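You operate a simulated robot arm through the tools that you are given. There is no shell and no other tool.

You are at the controls of a simulated robot arm. One attempt, no reset.

TASK
Clamp the chart, wipe the smudge off, rerun the picture test, switch off.
Fine: the wipe goes back where it lay. What is to be rubbed or washed off counts as gone when no trace of it is left.

It is judged by the outcome, as a careful person would: the job done as asked, and still so three seconds after it is handed in. It fails if anything else is knocked over, pushed out of place, dropped, spilled or broken.

THE ROBOT
A 7-joint arm with a fingered hand, fixed in place. Base frame: the origin is at the foot of the arm, x ahead of it, y to its left, z up; the work surface is at about z = 780. Readings come in mm, rad, newtons and seconds.
Its first joint turns from -2.007 to 2.007 rad. Payload 5 kg.
The TCP is the grasp point between the finger pads, 32 mm short of the fingertips. In the tool frame z runs along the fingers and y along their closing line. The gripper opens to 160 mm. The gripper's body begins 89 mm behind the TCP. The gripper is a hand of 4 fingers: y runs from the thumb to the fingers, the wrist lies at [0, 0, -267] in the tool frame, and closing takes about 1.5 s.
Orientation is that of the tool frame in the base frame, as a unit quaternion [w, x, y, z]. With the fingers straight down and closing along the base's y, the tool's x points along the base's -x, its y along +y and its z along -z.

THE INTERFACE
- The arm moves only by the tool play_rows. Its arguments are lists of equal length, an entry for each row: "slide": the shift along the tool's x, y, z in mm, a list of three; "turn": the turn, a rotation vector about the tool's x, y, z in rad, a list of three. In form: {"slide": [[dx, dy, dz], ...], "turn": [[wx, wy, wz], ...]}. A call has 1 to 20 rows; each row shifts and turns the commanded pose from where the row before left it, along the tool's axes as they then stand. "jaw" is the closure, from 0 (fully open) to 1 (shut), set as the call begins (left out, the last holds). Each row takes 0.2 s and may step no farther than 50 mm and 0.15 rad from the row before; otherwise, or with a gripper value out of range, the whole call is refused. A pose out of reach is approached as far as the arm can. The call stops where the force on the tool passes 50 N (or 10 N more than at its start, if that is more) or the arm is blocked; 0.2 s more then pass. Each finger travels about 45 mm/s and halts on what it meets, pressing with about 30 N; the grip force reading is that of the motor and also rises with nothing between the fingers. The clock runs only during rows and for 0.2 s after the last one: add rows that do not move to give the fingers time. The reply holds the time, the measured pose of the TCP, the force on the tool along the base axes, the opening and the grip force, in the units named above and with some noise, with the torque about the TCP (base axes, N m) and any sound that the robot's microphone picked up, and new pictures: "pictures" is both (left out), scene, wrist or none.
- Cameras (640 x 400 px; columns grow to the right, rows downward): "scene" is fixed at [219.4, -650.6, 1511.4]; the picture's right is [0.91, -0.41, 0.00], its down [-0.17, -0.37, -0.91] and it looks along [0.37, 0.83, -0.41] (base axes); focal length 340 px, centre (320, 200). "wrist" rides on the gripper at [80, -4, -114] in the tool frame; the picture's right is [0.05, 1.00, 0.00], its down [-0.82, 0.04, -0.58] and it looks along [-0.58, 0.03, 0.82] (tool axes); focal length 265 px, centre (320, 200).
- move_column(by): slides the trunk up (or, below 0, down) by that many mm; the arm rides with it, the base frame stays. It gives what a move gives, with no picture.
- preshape(shape): the hand has 4 fingers and takes this shape, open, in about a second: jaw (thumb against the fingers, like two jaws); tri (thumb and two fingers); tip (a fingertip pinch); poke (one finger out to press); point (the index stretched); flat (the hand flat); cup (the hand cupped); fist (a fist). The gripper value then closes the fingers along that shape, each until it touches; the sizes above hold for jaw. It gives what a move gives, with no picture.
- locate(camera, pixels): for up to 12 pixels [column, row] of the newest picture of that camera ("zoom" is the newest enlarged one), the place [x, y, z] in the base frame of the surface seen there, good to about 2 mm. No time passes.
- enlarge(camera, box): a new picture of the part [left, top, right, bottom] of that camera's present view, enlarged. No time passes.
- finish_job(): hands the job in; it is judged then, once.

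Leave the gripper open and the arm clear of the work at the hand-in unless told otherwise.

The tools are called after "Call:" as a command line: name --argument value ..., lists and objects as JSON in quotes. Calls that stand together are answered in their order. play_rows: Moves the arm, as the interface text tells. Its arguments: {"type":"object","properties":{"slide":{"type":"array","items":{"type":"array","items":{"type":"number"}}},"turn":{"type":"array","items":{"type":"array","items":{"type":"number"}}},"jaw":{"type":"number"},"pictures":{"type":"string","enum":["both","scene","wrist","none"]}},"required":["slide","turn"]} The other tools are called the same way: move_column (by) slides the trunk up or down; preshape (shape) gives the hand a shape; locate (camera, pixels) gives the place of the surface under pixels of a picture; enlarge (camera, box) takes an enlarged picture of a part of a camera's view; finish_job () hands the job in.

At the start:

```text
clock: 0.0
position: [729.6, 94.0, 1217.3]
tool_rot: [0.0, -0.001, 1.0, -0.001]
wrist_force: [-0.1, -0.3, -0.3]
moment: [-0.03, -0.01, 0.03]
finger_gap: 159.9
gripper_force: 0.1
shape: jaw
trunk travel left (down, up): [-650.0, 340.0]
```

scene: 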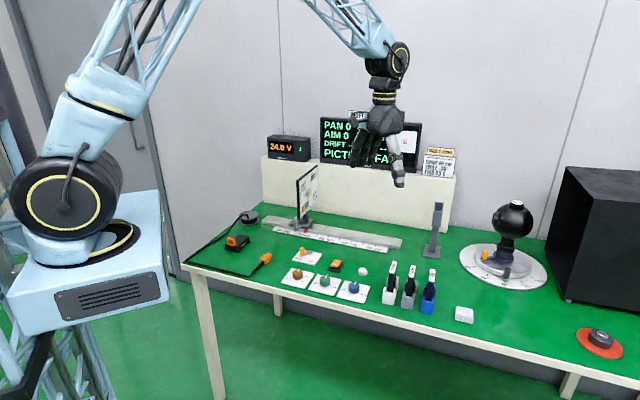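
wrist: 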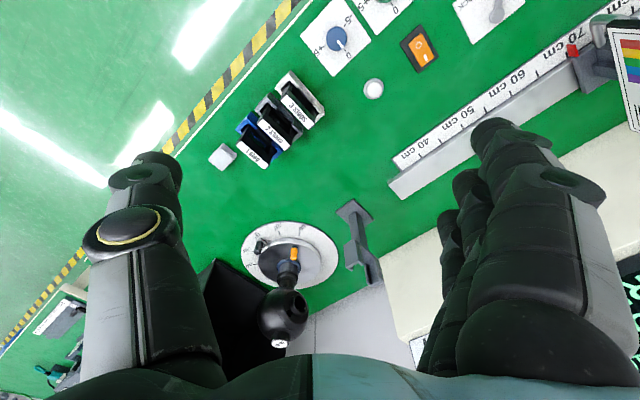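

I see a bench with a rail carrying a chart, knobs, switches, a camera on a turntable, a monitor, and a small card with text. I'll enlarge parts of the scene to read them before moving anything.

Call:
enlarge --camera "scene" --box '[260, 100, 460, 225]'

Call:
enlarge --camera "scene" --box '[220, 200, 420, 325]'

Call:
enlarge --camera "scene" --box '[370, 190, 570, 315]'

Call:
enlarge --camera "scene" --box '[410, 140, 470, 180]'

```text
3.20 times, centred on (360, 162) of scene
```

zoom: 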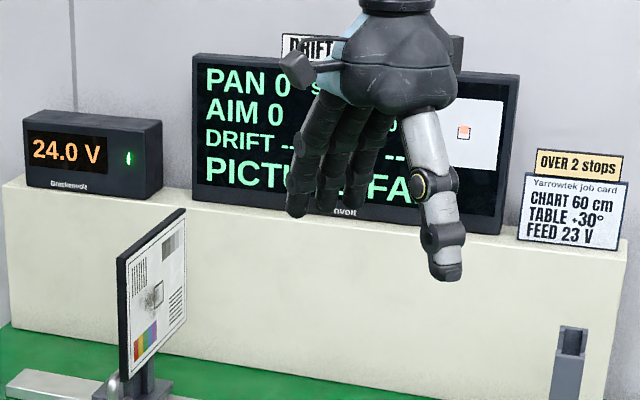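

```text
3.20 times, centred on (320, 262) of scene
```

zoom: 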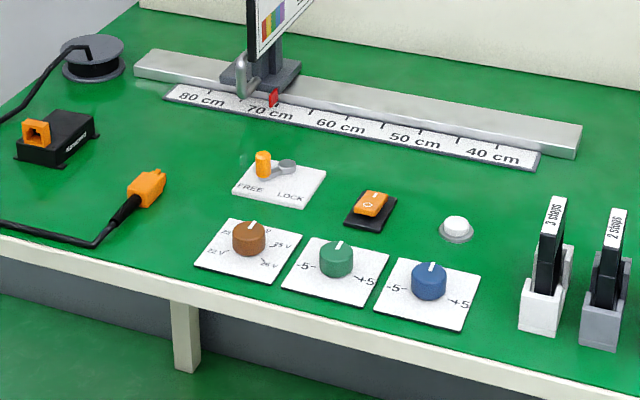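

```text
3.20 times, centred on (470, 252) of scene
```

zoom: 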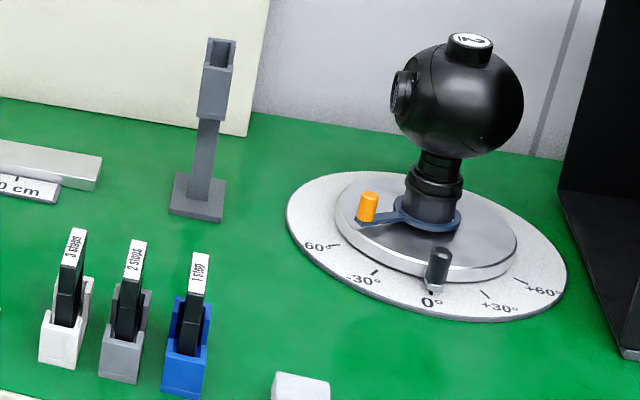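

```text
10.00 times, centred on (440, 160) of scene
```

zoom: 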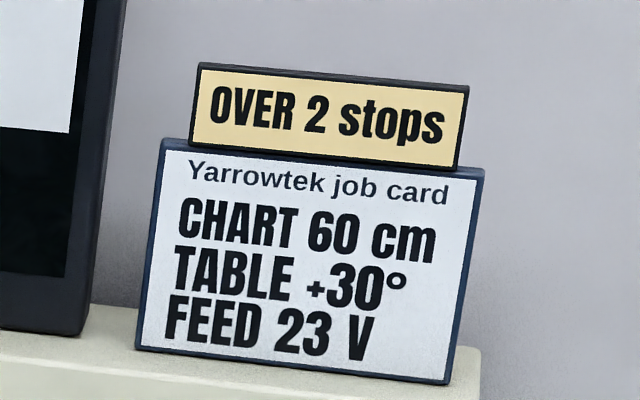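

The card reads "CHART 60 cm / TABLE +30° / FEED 23 V" with "OVER 2 stops". The chart carries a dark smudge. Next I look at the right-hand part of the bench, and at the left side.

Call:
enlarge --camera "scene" --box '[440, 280, 640, 400]'

Call:
enlarge --camera "scene" --box '[285, 155, 345, 235]'

Call:
enlarge --camera "scene" --box '[280, 235, 380, 300]'

Call:
enlarge --camera "wrist" --box '[0, 200, 120, 400]'

Call:
enlarge --camera "wrist" --box '[180, 0, 500, 200]'

```text
3.20 times, centred on (540, 340) of scene
```

zoom: 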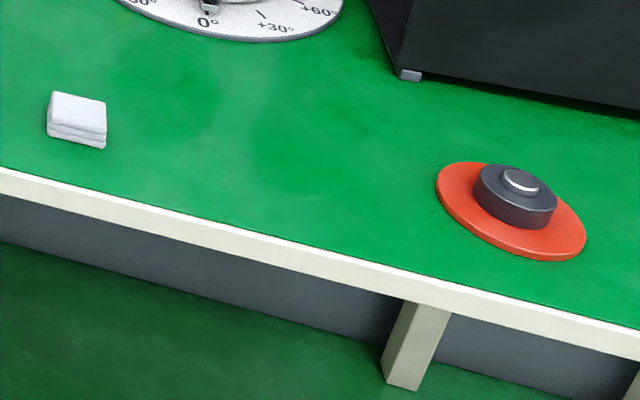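

```text
5.00 times, centred on (315, 195) of scene
```

zoom: 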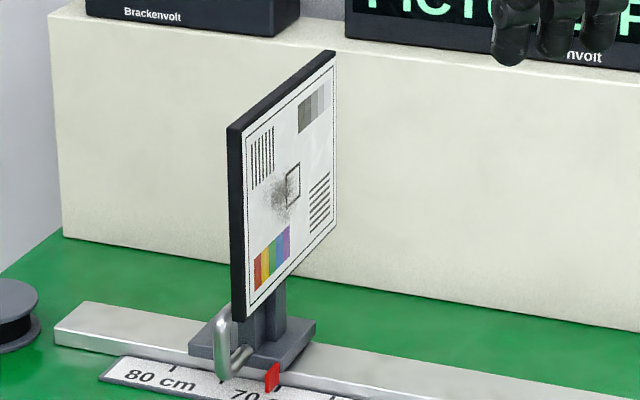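

```text
6.15 times, centred on (330, 268) of scene
```

zoom: 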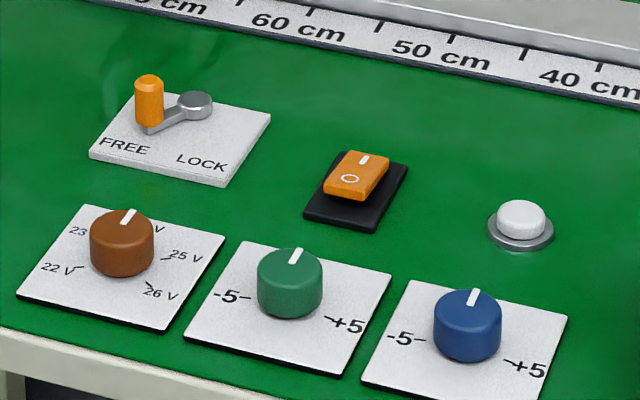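

```text
2.00 times, centred on (60, 300) of wrist
```

zoom: 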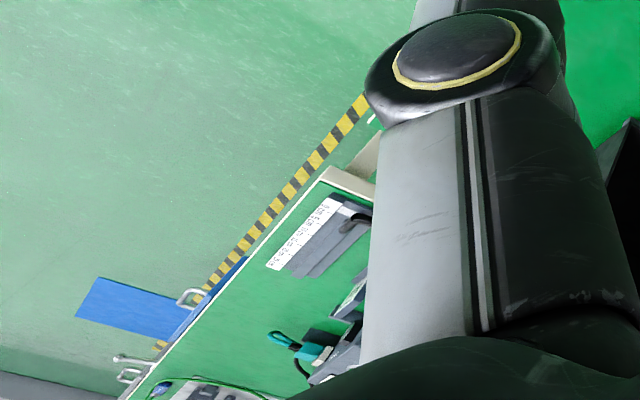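

```text
2.00 times, centred on (340, 100) of wrist
```

zoom: 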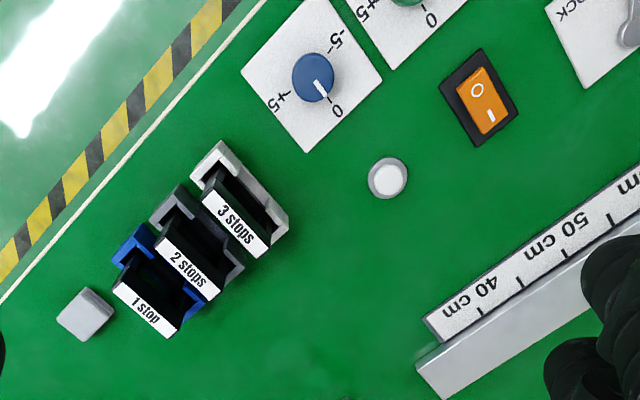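

The controls I can read: FREE/LOCK lever (handle at the FREE side), orange rocker switch, white round push button, three knobs, three filter slots, and a white layered pad near (463,314), which looks like the wipe. I'll get base positions for these.

Call:
locate --camera "scene" --pixels '[[302, 250], [312, 251], [300, 259], [335, 265], [362, 271], [463, 309], [461, 318], [238, 240], [265, 258], [600, 335], [297, 275], [325, 282]]'

Call:
locate --camera "scene" --pixels '[[298, 180], [316, 166], [317, 199], [300, 215], [308, 192], [311, 195], [305, 222], [298, 219], [280, 224], [400, 242], [436, 205], [512, 205]]'

```text
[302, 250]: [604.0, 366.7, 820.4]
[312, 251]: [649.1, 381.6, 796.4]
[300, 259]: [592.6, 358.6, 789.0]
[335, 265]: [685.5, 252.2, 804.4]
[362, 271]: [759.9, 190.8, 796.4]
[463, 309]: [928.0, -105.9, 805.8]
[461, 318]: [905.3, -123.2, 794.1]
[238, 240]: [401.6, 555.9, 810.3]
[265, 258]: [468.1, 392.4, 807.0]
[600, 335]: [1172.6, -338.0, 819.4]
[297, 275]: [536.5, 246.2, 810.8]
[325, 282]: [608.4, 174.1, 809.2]
```

```text
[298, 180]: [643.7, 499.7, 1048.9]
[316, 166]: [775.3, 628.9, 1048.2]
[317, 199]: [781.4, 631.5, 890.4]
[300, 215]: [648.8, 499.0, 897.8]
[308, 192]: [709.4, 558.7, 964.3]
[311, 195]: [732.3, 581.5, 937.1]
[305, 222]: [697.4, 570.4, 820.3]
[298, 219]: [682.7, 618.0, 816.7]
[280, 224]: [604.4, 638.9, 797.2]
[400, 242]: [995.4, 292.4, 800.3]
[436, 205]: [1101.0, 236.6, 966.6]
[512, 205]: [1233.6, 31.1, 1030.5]
```

The hand hides the monitor at about (385,140). I'll move it over towards the white pad at about (915,-115), staying high at z ≈ 1117, so I can read the monitor and look down at the pad.

Call:
play_rows --slide '[[-27, -30, 14], [-27, -30, 14], [-27, -30, 14], [-27, -30, 14], [-27, -30, 14], [-27, -30, 14], [-27, -30, 14], [0, 0, 0]]' --turn '[[0, 0, 0], [0, 0, 0], [0, 0, 0], [0, 0, 0], [0, 0, 0], [0, 0, 0], [0, 0, 0], [0, 0, 0]]'

```text
clock: 1.8
position: [920.9, -114.5, 1119.0]
tool_rot: [0.0, 0.0, 1.0, 0.0]
wrist_force: [-1.0, 0.6, 0.0]
moment: [-0.04, -0.03, 0.0]
finger_gap: 159.7
gripper_force: 0.0
shape: jaw
trunk travel left (down, up): [-650.0, 340.0]
```

scene: 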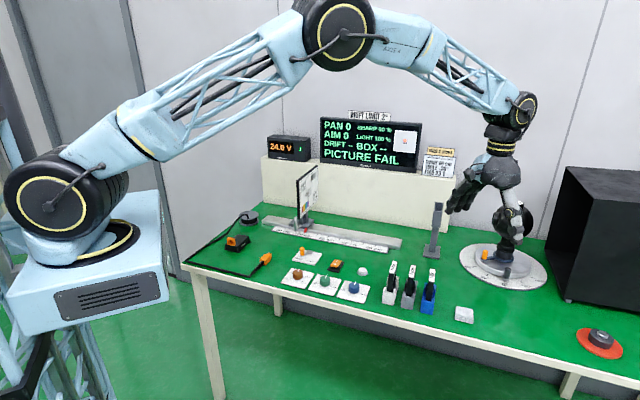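
wrist: 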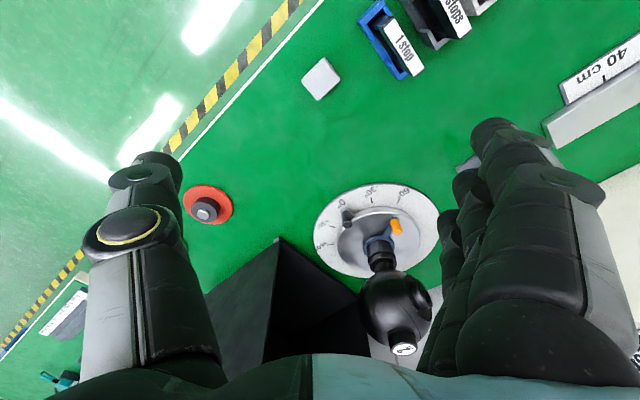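

The monitor is now in view. I'll enlarge it, the pad and the chart.

Call:
enlarge --camera "scene" --box '[315, 105, 425, 174]'

Call:
enlarge --camera "wrist" --box '[280, 40, 360, 110]'

Call:
enlarge --camera "wrist" --box '[160, 160, 260, 240]'

Call:
locate --camera "wrist" --pixels '[[302, 80], [324, 58], [341, 80], [318, 99], [321, 78], [207, 207], [208, 194], [230, 205]]'

```text
5.80 times, centred on (370, 140) of scene
```

zoom: 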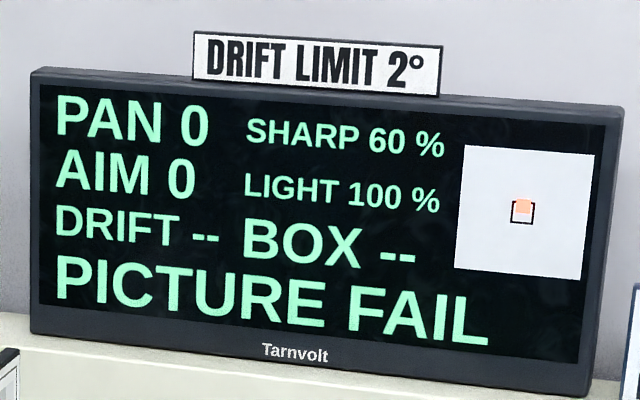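

```text
5.71 times, centred on (320, 75) of wrist
```

zoom: 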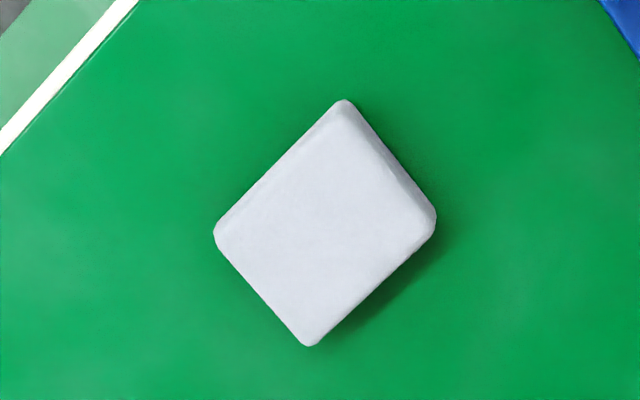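

```text
5.00 times, centred on (210, 200) of wrist
```

zoom: 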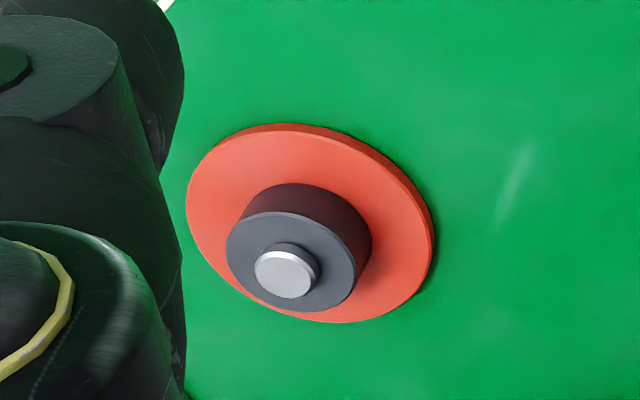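

```text
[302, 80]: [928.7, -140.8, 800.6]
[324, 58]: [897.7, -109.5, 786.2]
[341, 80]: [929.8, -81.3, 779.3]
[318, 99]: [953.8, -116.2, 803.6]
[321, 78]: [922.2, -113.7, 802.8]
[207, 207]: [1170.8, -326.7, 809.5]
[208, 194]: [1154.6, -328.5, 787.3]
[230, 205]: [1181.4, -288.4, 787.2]
```

The monitor reads PAN 0, AIM 0, SHARP 60 %, LIGHT 100 %, PICTURE FAIL. I know where the pad is. Next I fly the hand at the same height to about (450,330) so the wrist camera looks at the lever, rocker and button.

Call:
play_rows --slide '[[33.6, 31.7, 0], [33.6, 31.7, 0], [33.6, 31.7, 0], [33.6, 31.7, 0], [33.6, 31.7, 0], [33.6, 31.7, 0], [33.6, 31.7, 0], [33.6, 31.7, 0], [33.6, 31.7, 0], [33.6, 31.7, 0], [33.6, 31.7, 0], [33.6, 31.7, 0], [33.6, 31.7, 0], [33.6, 31.7, 0], [0, 0, 0]]' --turn '[[0, 0, 0], [0, 0, 0], [0, 0, 0], [0, 0, 0], [0, 0, 0], [0, 0, 0], [0, 0, 0], [0, 0, 0], [0, 0, 0], [0, 0, 0], [0, 0, 0], [0, 0, 0], [0, 0, 0], [0, 0, 0], [0, 0, 0]]'

```text
clock: 5.0
position: [451.4, 328.3, 1121.0]
tool_rot: [0.001, 0.0, 1.0, 0.0]
wrist_force: [0.0, 0.7, 0.5]
moment: [0.03, 0.0, -0.02]
finger_gap: 160.0
gripper_force: 0.0
shape: jaw
trunk travel left (down, up): [-650.0, 340.0]
```

scene: 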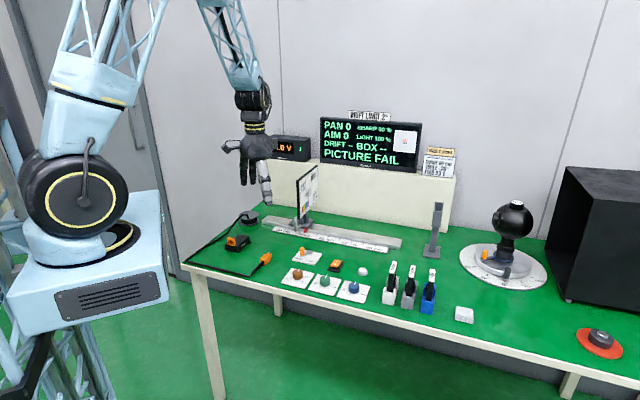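
wrist: 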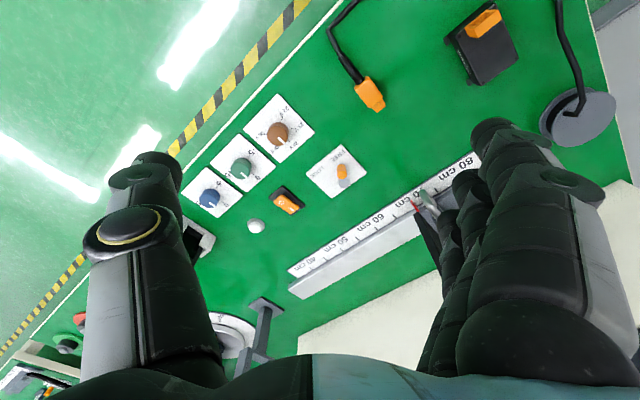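

Call:
enlarge --camera "wrist" --box '[230, 130, 390, 230]'

Call:
locate --camera "wrist" --pixels '[[342, 168], [343, 182], [338, 145], [366, 176], [334, 199], [306, 170], [286, 206], [296, 208], [276, 196], [256, 225], [289, 206], [291, 292]]'

```text
4.00 times, centred on (310, 180) of wrist
```

zoom: 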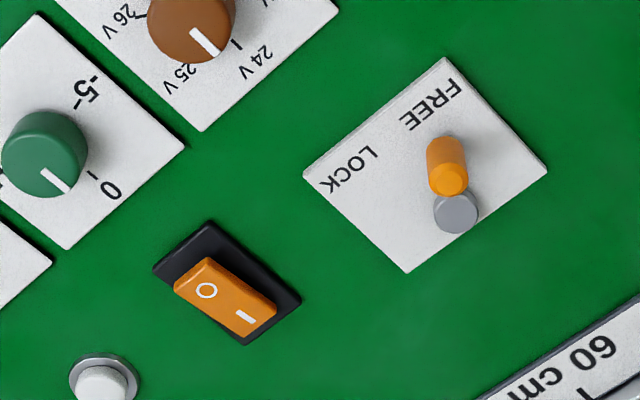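

```text
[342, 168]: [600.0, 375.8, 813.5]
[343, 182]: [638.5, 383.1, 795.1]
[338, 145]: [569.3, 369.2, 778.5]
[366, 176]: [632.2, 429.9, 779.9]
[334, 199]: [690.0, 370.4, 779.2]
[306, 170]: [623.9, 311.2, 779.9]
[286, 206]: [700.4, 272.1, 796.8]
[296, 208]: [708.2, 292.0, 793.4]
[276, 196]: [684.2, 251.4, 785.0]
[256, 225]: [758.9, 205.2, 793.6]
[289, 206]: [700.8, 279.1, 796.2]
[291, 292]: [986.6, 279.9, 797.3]
```

The rocker has "I" pressed (the O end is raised), so it is on. The lever handle at (600,372) points at FREE, with its pivot at about (645,382) and LOCK towards -y. I'll shape the hand to "poke" up here and see where the finger sits.

Call:
preshape --shape "poke"

Call:
play_rows --slide '[[0, 0, 0]]' --turn '[[0, 0, 0]]'

Call:
enlarge --camera "scene" --box '[200, 90, 310, 220]'

```text
clock: 5.9
position: [453.0, 329.8, 1120.1]
tool_rot: [0.0, 0.0, 1.0, 0.0]
wrist_force: [-0.1, 0.0, -0.3]
moment: [0.01, 0.0, -0.01]
finger_gap: 0.0
gripper_force: 0.0
shape: poke
trunk travel left (down, up): [-650.0, 340.0]
```

```text
clock: 6.3
position: [452.0, 328.2, 1120.2]
tool_rot: [-0.001, 0.0, 1.0, -0.001]
wrist_force: [-0.1, -0.3, -0.6]
moment: [0.01, -0.02, -0.04]
finger_gap: 0.0
gripper_force: 0.1
shape: poke
trunk travel left (down, up): [-650.0, 340.0]
```

scene: 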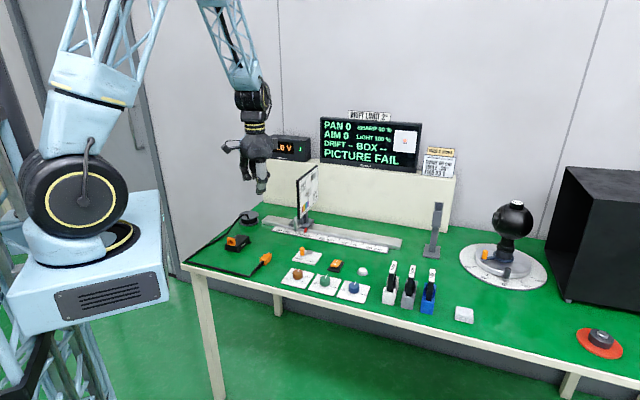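
wrist: 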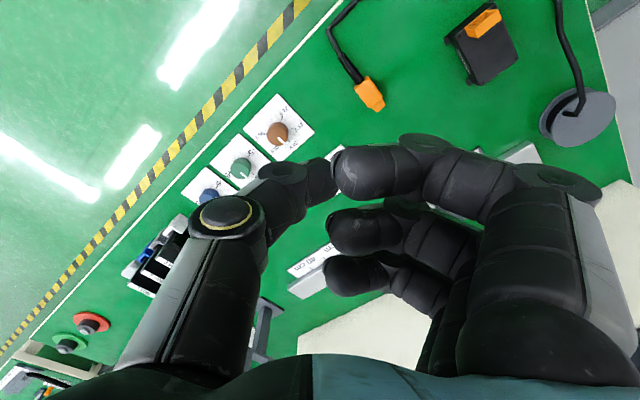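

```text
3.08 times, centred on (255, 155) of scene
```

zoom: 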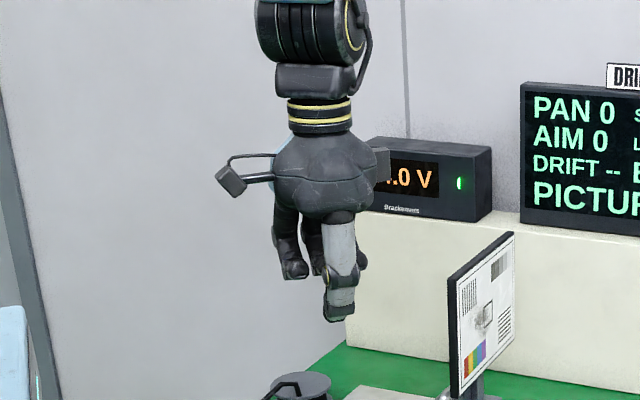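

In poke the thumb tip meets the index fingertip near (335,175) in the wrist picture. I'll measure where these tips are in space.

Call:
locate --camera "wrist" --pixels '[[328, 180], [345, 172], [334, 160], [336, 194], [320, 165], [375, 165], [340, 228], [335, 275], [275, 170], [425, 140], [310, 200], [360, 190]]'

Call:
locate --camera "scene" --pixels '[[262, 191], [262, 194], [256, 188], [248, 178], [252, 183], [260, 178]]'

Call:
enlarge --camera "wrist" --box '[220, 110, 460, 310]'

```text
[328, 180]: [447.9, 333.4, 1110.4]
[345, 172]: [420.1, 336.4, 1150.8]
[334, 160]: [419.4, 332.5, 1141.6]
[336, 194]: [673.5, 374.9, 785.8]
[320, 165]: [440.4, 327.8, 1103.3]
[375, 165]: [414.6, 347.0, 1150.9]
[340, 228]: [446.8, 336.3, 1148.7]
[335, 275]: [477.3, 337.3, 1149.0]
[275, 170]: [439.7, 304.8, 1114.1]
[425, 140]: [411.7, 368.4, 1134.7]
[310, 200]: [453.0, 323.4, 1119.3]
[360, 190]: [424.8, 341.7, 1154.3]
```

```text
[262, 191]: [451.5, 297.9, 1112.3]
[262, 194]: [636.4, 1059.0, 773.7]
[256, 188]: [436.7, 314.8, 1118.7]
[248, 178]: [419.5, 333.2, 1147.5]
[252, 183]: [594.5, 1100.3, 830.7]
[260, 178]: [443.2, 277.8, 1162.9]
```

```text
2.00 times, centred on (340, 210) of wrist
```

zoom: 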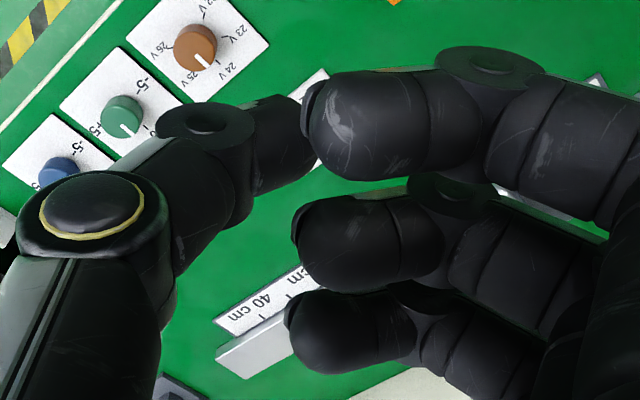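

Poke leaves only a bent thumb sticking out slightly. I'll try "point" (index stretched) and compare.

Call:
preshape --shape "point"

Call:
play_rows --slide '[[0, 0, 0]]' --turn '[[0, 0, 0]]'

Call:
enlarge --camera "scene" --box '[200, 90, 310, 220]'

```text
clock: 7.2
position: [451.9, 328.9, 1119.4]
tool_rot: [0.0, 0.0, 1.0, -0.001]
wrist_force: [-0.2, 0.9, 0.1]
moment: [0.01, -0.01, -0.02]
finger_gap: 152.2
gripper_force: 0.0
shape: point
trunk travel left (down, up): [-650.0, 340.0]
```

```text
clock: 7.6
position: [451.2, 328.8, 1120.6]
tool_rot: [0.0, 0.0, 1.0, 0.0]
wrist_force: [-0.3, 0.1, 0.4]
moment: [-0.01, -0.02, -0.01]
finger_gap: 152.7
gripper_force: 0.0
shape: point
trunk travel left (down, up): [-650.0, 340.0]
```

scene: 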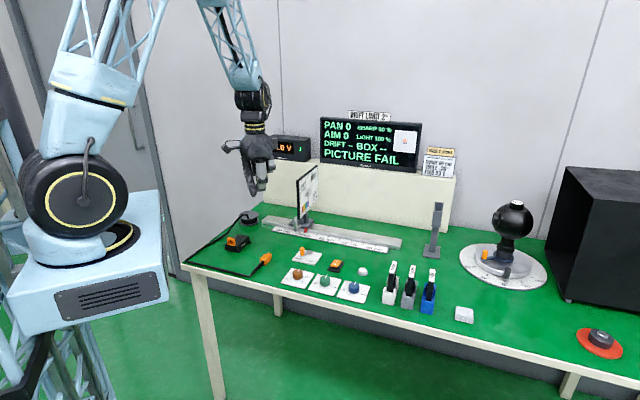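
wrist: 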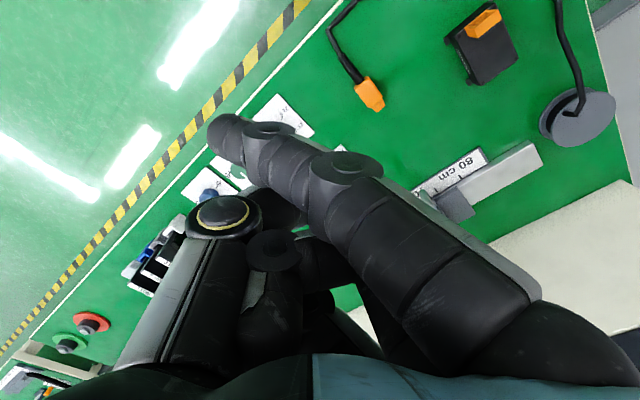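

```text
3.08 times, centred on (255, 155) of scene
```

zoom: 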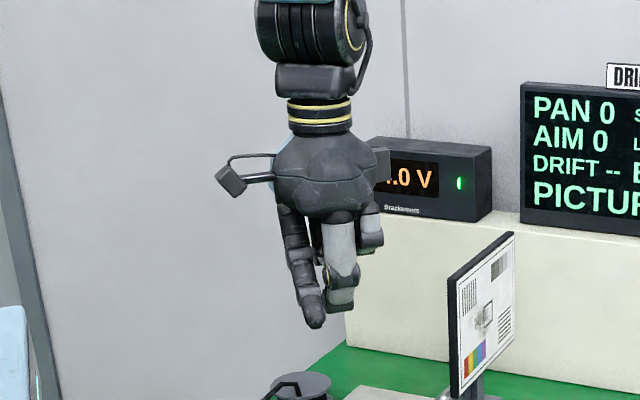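

The index is stretched slanting towards -y. I'll measure the tip positions.

Call:
locate --camera "wrist" --pixels '[[215, 120], [225, 125], [222, 140], [240, 150], [270, 130], [280, 160], [345, 165], [280, 205], [310, 250]]'

Call:
locate --camera "scene" --pixels '[[254, 195], [254, 192], [252, 188], [258, 190], [262, 189], [250, 172]]'

```text
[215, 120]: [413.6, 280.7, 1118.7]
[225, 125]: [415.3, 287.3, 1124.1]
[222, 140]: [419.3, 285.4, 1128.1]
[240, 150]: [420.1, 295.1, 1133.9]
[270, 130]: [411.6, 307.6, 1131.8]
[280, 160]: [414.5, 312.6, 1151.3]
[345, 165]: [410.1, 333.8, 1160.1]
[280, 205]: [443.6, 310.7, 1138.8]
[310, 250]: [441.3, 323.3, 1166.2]
```

```text
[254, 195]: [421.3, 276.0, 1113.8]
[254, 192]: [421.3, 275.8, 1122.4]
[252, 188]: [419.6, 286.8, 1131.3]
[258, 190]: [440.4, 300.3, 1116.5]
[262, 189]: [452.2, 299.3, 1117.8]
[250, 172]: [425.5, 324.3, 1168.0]
```

Neither is ideal; I'll look at "tip" as well before choosing.

Call:
preshape --shape "tip"

Call:
play_rows --slide '[[0, 0, 0]]' --turn '[[0, 0, 0]]'

Call:
enlarge --camera "scene" --box '[200, 90, 310, 220]'

```text
clock: 8.5
position: [452.2, 329.7, 1120.5]
tool_rot: [0.0, 0.0, 1.0, 0.0]
wrist_force: [-0.4, 0.0, 0.8]
moment: [-0.02, -0.02, -0.01]
finger_gap: 159.9
gripper_force: 0.0
shape: tip
trunk travel left (down, up): [-650.0, 340.0]
```

```text
clock: 8.9
position: [451.7, 328.3, 1120.8]
tool_rot: [0.0, 0.0, 1.0, 0.0]
wrist_force: [-0.5, 0.5, 0.1]
moment: [0.01, -0.03, -0.02]
finger_gap: 160.3
gripper_force: 0.1
shape: tip
trunk travel left (down, up): [-650.0, 340.0]
```

scene: 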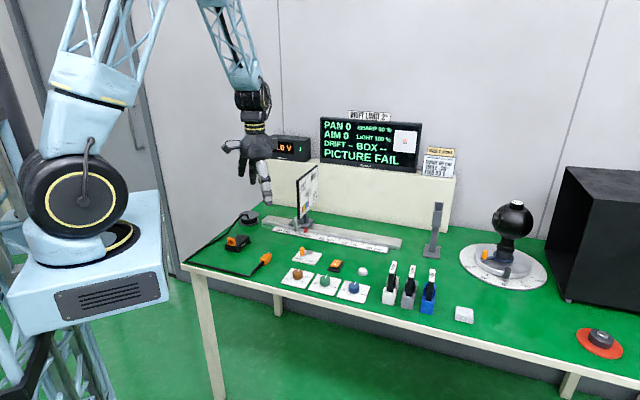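
wrist: 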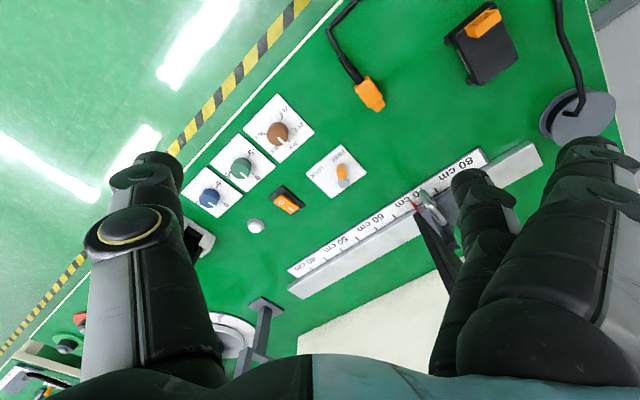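

```text
3.08 times, centred on (255, 155) of scene
```

zoom: 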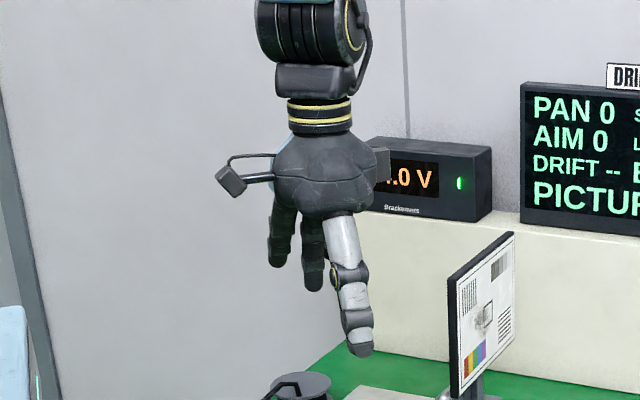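

In "tip" the outer fingers stay back. I'll close it to 0.8 up here to see what the pinch looks like.

Call:
play_rows --slide '[[0, 0, 0], [0, 0, 0], [0, 0, 0], [0, 0, 0], [0, 0, 0], [0, 0, 0], [0, 0, 0], [0, 0, 0]]' --turn '[[0, 0, 0], [0, 0, 0], [0, 0, 0], [0, 0, 0], [0, 0, 0], [0, 0, 0], [0, 0, 0], [0, 0, 0]]' --jaw 0.8

Call:
enlarge --camera "scene" --box '[200, 90, 310, 220]'

```text
clock: 10.7
position: [451.4, 329.0, 1119.5]
tool_rot: [0.0, 0.0, 1.0, 0.0]
wrist_force: [-0.2, -0.2, 0.3]
moment: [0.03, 0.0, -0.01]
finger_gap: 32.6
gripper_force: 0.0
shape: tip
trunk travel left (down, up): [-650.0, 340.0]
```

scene: 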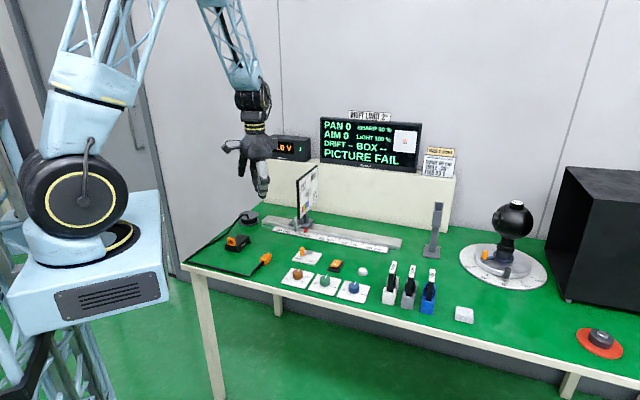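
wrist: 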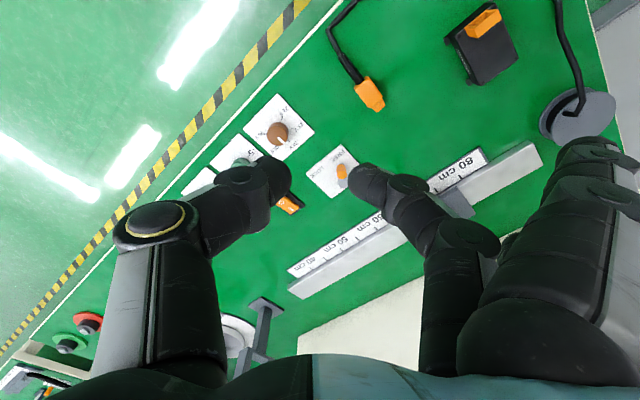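

```text
3.08 times, centred on (255, 155) of scene
```

zoom: 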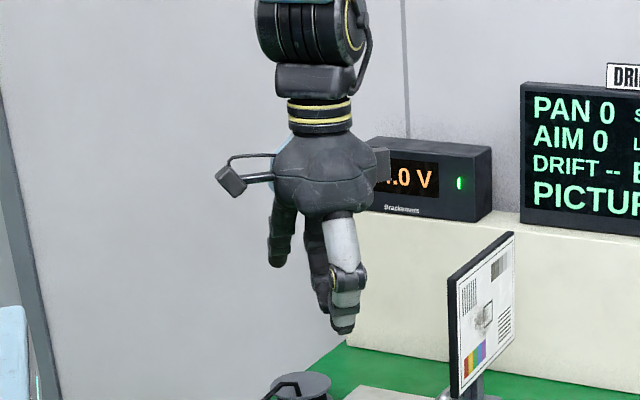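

"tip" gives a clean two-finger pinch (thumb and one finger) with the others held back; this suits the lever. I'll measure those tips.

Call:
locate --camera "wrist" --pixels '[[275, 162], [283, 172], [282, 190], [270, 180], [360, 168], [355, 180], [362, 195], [375, 180], [600, 145], [590, 170]]'

Call:
locate --camera "scene" --pixels '[[264, 197], [262, 197], [263, 199], [261, 192], [259, 190], [245, 175]]'

```text
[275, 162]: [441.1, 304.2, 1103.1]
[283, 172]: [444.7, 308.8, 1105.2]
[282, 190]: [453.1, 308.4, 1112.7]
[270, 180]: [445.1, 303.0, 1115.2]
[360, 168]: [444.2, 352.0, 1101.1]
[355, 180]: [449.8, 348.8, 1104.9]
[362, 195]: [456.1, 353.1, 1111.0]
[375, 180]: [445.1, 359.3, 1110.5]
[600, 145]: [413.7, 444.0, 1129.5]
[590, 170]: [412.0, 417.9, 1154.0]
```

```text
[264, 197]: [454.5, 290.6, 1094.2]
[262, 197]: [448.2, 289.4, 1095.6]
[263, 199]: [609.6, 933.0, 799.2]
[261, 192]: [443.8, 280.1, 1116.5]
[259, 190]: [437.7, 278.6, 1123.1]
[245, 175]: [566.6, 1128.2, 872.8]
```

The pinch pads sit at y ≈ ±20 about the TCP, with tips about 28 mm below it. Now I measure the lever's handle and the label positions precisely.

Call:
enlarge --camera "wrist" --box '[296, 135, 376, 205]'

Call:
locate --camera "zoom" --pixels '[[370, 320], [370, 280], [370, 240], [345, 320], [395, 320], [370, 350], [385, 385], [370, 345], [170, 290], [350, 170]]'

```text
5.71 times, centred on (336, 170) of wrist
```

zoom: 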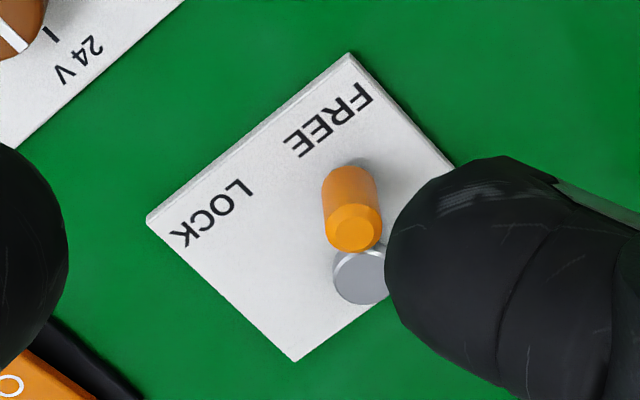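

```text
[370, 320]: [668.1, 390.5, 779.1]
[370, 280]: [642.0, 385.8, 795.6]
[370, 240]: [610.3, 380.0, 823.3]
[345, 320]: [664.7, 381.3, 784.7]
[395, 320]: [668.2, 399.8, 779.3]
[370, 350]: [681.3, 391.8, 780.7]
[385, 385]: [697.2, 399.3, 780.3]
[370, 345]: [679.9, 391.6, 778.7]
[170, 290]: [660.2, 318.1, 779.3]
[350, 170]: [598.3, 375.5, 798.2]
```

The lever handle's top is at about (605,375,823), pivot at (642,383), radius ≈ 38; LOCK lies about 63° counter-clockwise (towards (632,346)). I'll bring the open pinch over the handle at z ≈ 900, and yaw it 12° so the pinch line is tangent to the swing.

Call:
play_rows --slide '[[-25.6, 7.7, 36.7], [-25.6, 7.7, 36.7], [-25.6, 7.7, 36.7], [-25.6, 7.7, 36.7], [-25.6, 7.7, 36.7], [-25.6, 7.7, 36.7], [0, 0, 0], [0, 0, 0], [0, 0, 0]]' --turn '[[0, 0, 0], [0, 0, 0], [0, 0, 0], [0, 0, 0], [0, 0, 0], [0, 0, 0], [0, 0, -0.105], [0, 0, -0.105], [0, 0, 0]]'

```text
clock: 12.7
position: [602.4, 375.1, 898.8]
tool_rot: [0.0, -0.106, 0.994, 0.0]
wrist_force: [-0.1, 0.4, 0.2]
moment: [-0.02, 0.0, 0.0]
finger_gap: 32.6
gripper_force: 0.0
shape: tip
trunk travel left (down, up): [-650.0, 340.0]
```

scene: 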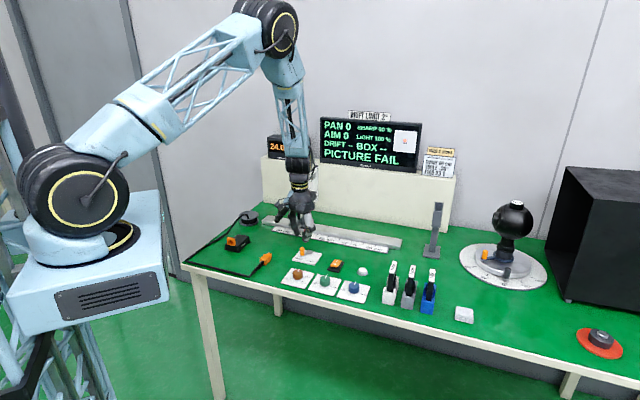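
wrist: 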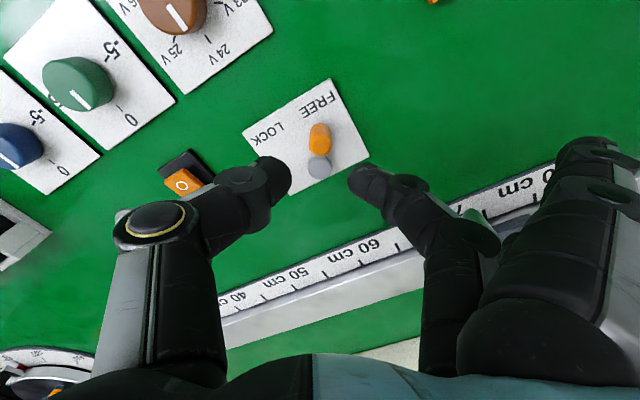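

The yaw is as planned. From this closer view I re-measure the handle.

Call:
locate --camera "wrist" --pixels '[[319, 145], [319, 135], [313, 145], [326, 145], [319, 150], [319, 165], [320, 163], [320, 101], [268, 133], [284, 170], [352, 172]]'

Call:
enlarge --camera "wrist" --box '[240, 75, 400, 200]'

```text
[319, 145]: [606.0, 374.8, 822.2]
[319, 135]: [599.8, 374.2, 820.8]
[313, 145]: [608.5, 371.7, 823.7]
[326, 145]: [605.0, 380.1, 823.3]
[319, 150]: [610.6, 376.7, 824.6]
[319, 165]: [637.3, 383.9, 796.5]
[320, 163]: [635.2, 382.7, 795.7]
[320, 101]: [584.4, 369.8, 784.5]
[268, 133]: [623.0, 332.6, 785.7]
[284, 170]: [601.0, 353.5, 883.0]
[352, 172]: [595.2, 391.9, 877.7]
```

```text
3.20 times, centred on (320, 138) of wrist
```

zoom: 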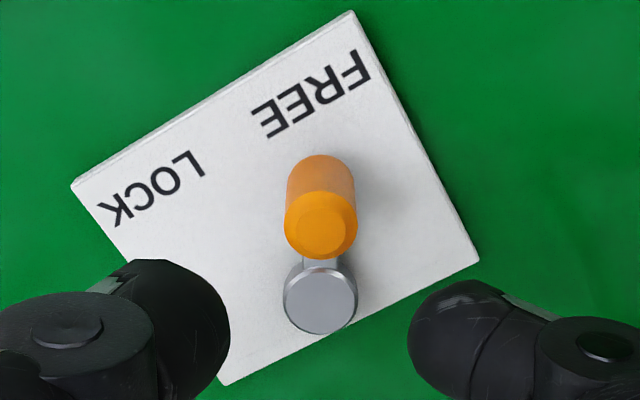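

The handle centre is (606,375.5), top z ≈ 823; LOCK label at (623,333). I'll shift 3.6 mm in x and descend so the pads straddle the handle with tips at z ≈ 803, above the lever arm.

Call:
play_rows --slide '[[-3.6, -0.4, 17], [0, 0, 17], [0, 0, 17], [0, 0, 17], [0, 0, 0]]' --turn '[[0, 0, 0], [0, 0, 0], [0, 0, 0], [0, 0, 0], [0, 0, 0]]'

Call:
enlarge --camera "scene" --box '[270, 190, 350, 270]'

```text
clock: 13.9
position: [606.7, 375.3, 830.8]
tool_rot: [0.0, -0.104, 0.995, 0.0]
wrist_force: [-0.6, 0.7, 0.5]
moment: [0.02, -0.01, 0.02]
finger_gap: 32.5
gripper_force: 0.0
shape: tip
trunk travel left (down, up): [-650.0, 340.0]
```

scene: 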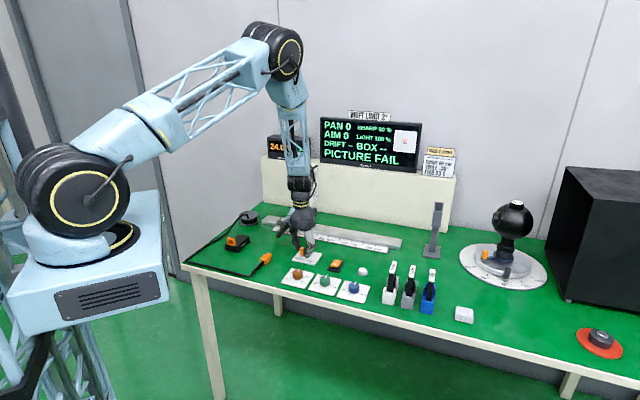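
wrist: 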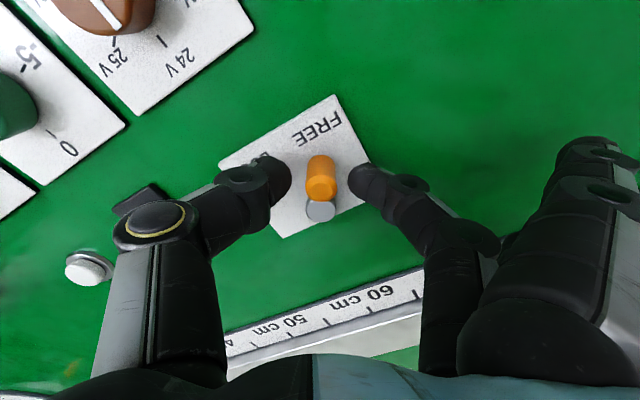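

```text
5.00 times, centred on (310, 230) of scene
```

zoom: 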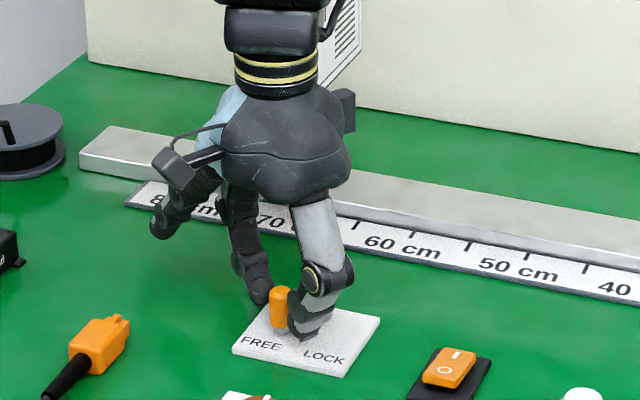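

The handle stands between thumb and finger. I'll swing the pinch along the arc about the pivot (642,384), yawing along with it, 8 steps of 0.14 rad.

Call:
play_rows --slide '[[-0.36, -5.1, 0], [-0.36, -5.1, 0], [-0.36, -5.1, 0], [-0.36, -5.1, 0], [-0.36, -5.1, 0], [-0.36, -5.1, 0], [-0.36, -5.1, 0], [-0.36, -5.1, 0], [0, 0, 0]]' --turn '[[0, 0, -0.14], [0, 0, -0.14], [0, 0, -0.14], [0, 0, -0.14], [0, 0, -0.14], [0, 0, -0.14], [0, 0, -0.14], [0, 0, -0.14], [0, 0, 0]]'

Call:
enlarge --camera "scene" --box '[270, 190, 350, 270]'

```text
clock: 15.9
position: [634.4, 347.2, 829.9]
tool_rot: [-0.001, -0.618, 0.787, -0.001]
wrist_force: [-2.1, 0.0, 0.1]
moment: [0.01, 0.05, 0.0]
finger_gap: 33.2
gripper_force: 0.0
shape: tip
trunk travel left (down, up): [-650.0, 340.0]
```

scene: 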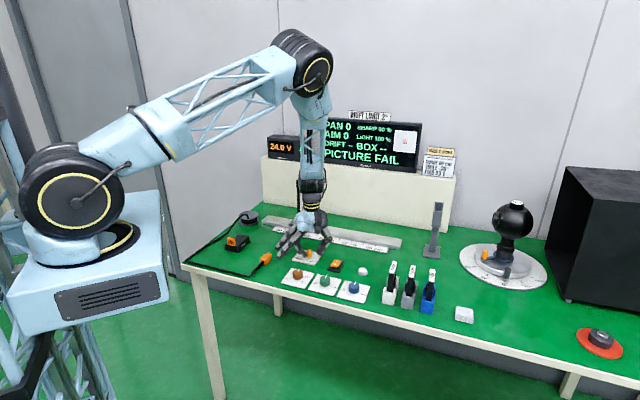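
wrist: 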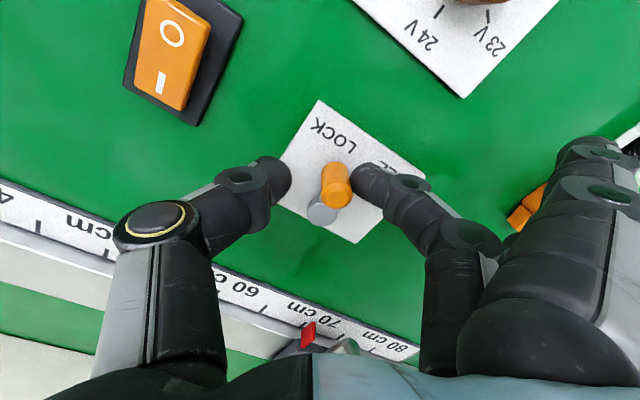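

```text
5.00 times, centred on (310, 230) of scene
```

zoom: 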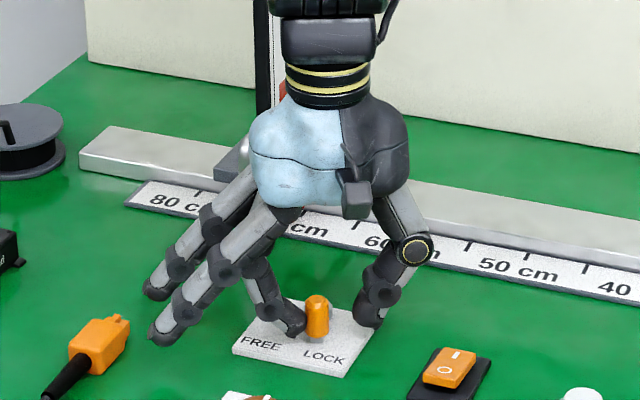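

The handle has swung most of the way towards LOCK. I check its place and push on by three more steps to the stop.

Call:
play_rows --slide '[[-0.3, -4.4, 0], [-0.3, -4.4, 0], [-0.3, -4.4, 0], [0, 0, 0]]' --turn '[[0, 0, -0.12], [0, 0, -0.12], [0, 0, -0.12], [0, 0, 0]]'

Call:
enlarge --camera "wrist" --box '[240, 80, 440, 260]'

Call:
enlarge --camera "scene" --box '[270, 190, 350, 270]'

```text
clock: 16.9
position: [647.4, 346.5, 831.5]
tool_rot: [0.0, 0.748, -0.664, 0.0]
wrist_force: [-3.0, -0.1, 0.0]
moment: [-0.03, 0.11, 0.0]
finger_gap: 34.7
gripper_force: 0.1
shape: tip
trunk travel left (down, up): [-650.0, 340.0]
```

scene: 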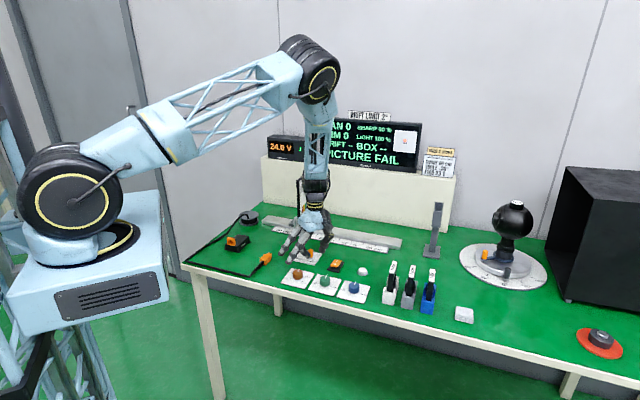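
wrist: 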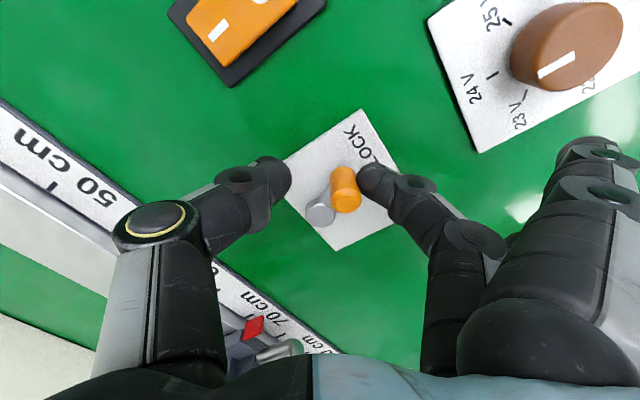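

```text
2.22 times, centred on (340, 170) of wrist
```

zoom: 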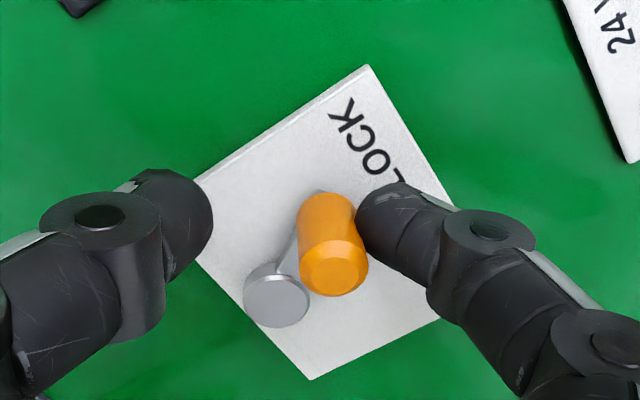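

```text
5.00 times, centred on (310, 230) of scene
```

zoom: 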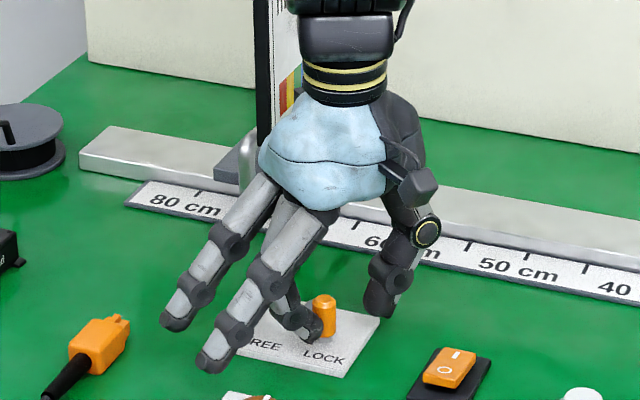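

Force is 3 N, so the lever is still following or resting. I measure the handle and pivot now.

Call:
locate --camera "wrist" --pixels '[[347, 201], [347, 196], [342, 201], [320, 217], [320, 212], [365, 140]]'

```text
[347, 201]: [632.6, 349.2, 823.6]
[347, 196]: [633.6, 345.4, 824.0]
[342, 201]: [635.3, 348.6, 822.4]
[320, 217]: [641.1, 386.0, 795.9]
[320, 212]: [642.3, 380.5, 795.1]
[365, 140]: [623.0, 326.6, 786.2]
```

The handle is now at -103° about the pivot, i.e. swung about 63°, at LOCK. I'll press two small steps further to be sure it is at its stop.

Call:
play_rows --slide '[[-0.2, -3.6, 0], [-0.2, -3.6, 0], [0, 0, 0]]' --turn '[[0, 0, -0.1], [0, 0, -0.1], [0, 0, 0]]'

Call:
locate --camera "wrist" --pixels '[[347, 201], [352, 208], [355, 205], [350, 200], [320, 217], [320, 212]]'

Call:
enlarge --camera "wrist" --box '[240, 80, 440, 260]'

```text
clock: 17.7
position: [652.5, 347.5, 830.8]
tool_rot: [0.0, 0.81, -0.586, 0.0]
wrist_force: [-3.9, -2.6, -0.3]
moment: [-0.05, 0.11, 0.06]
finger_gap: 35.9
gripper_force: 0.0
shape: tip
trunk travel left (down, up): [-650.0, 340.0]
```

scene: 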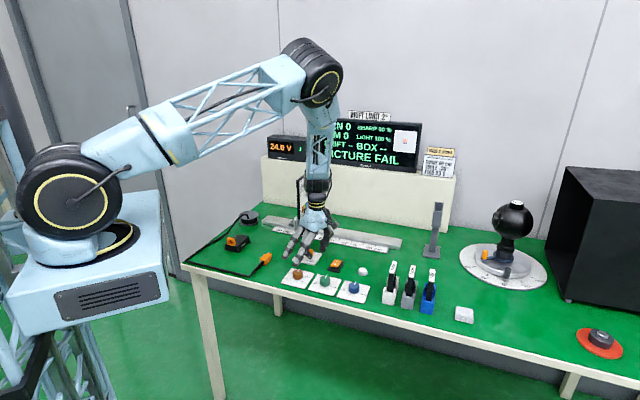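
wrist: 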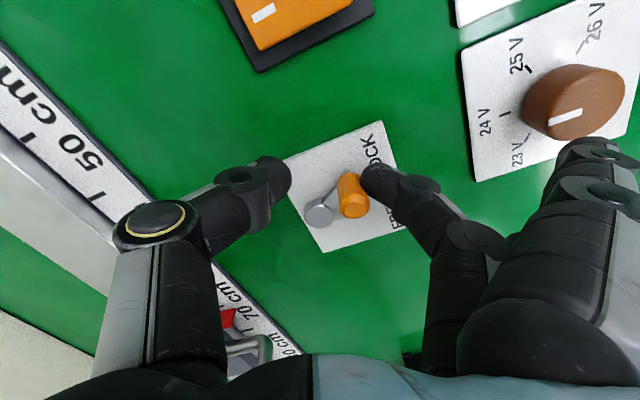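

```text
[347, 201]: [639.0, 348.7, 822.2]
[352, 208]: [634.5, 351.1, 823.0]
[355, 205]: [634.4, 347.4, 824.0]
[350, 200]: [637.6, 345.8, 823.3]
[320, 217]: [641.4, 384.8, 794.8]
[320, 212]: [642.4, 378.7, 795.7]
```

```text
2.22 times, centred on (340, 170) of wrist
```

zoom: 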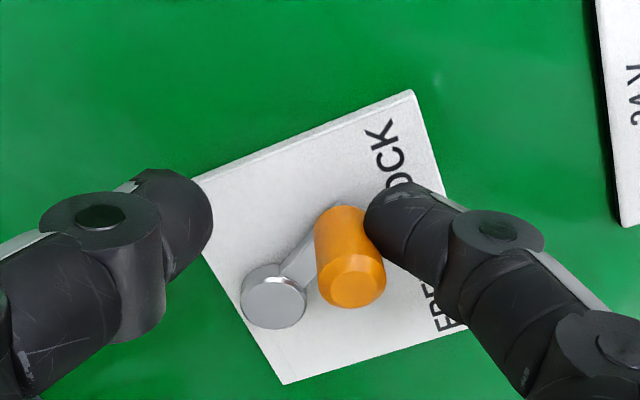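

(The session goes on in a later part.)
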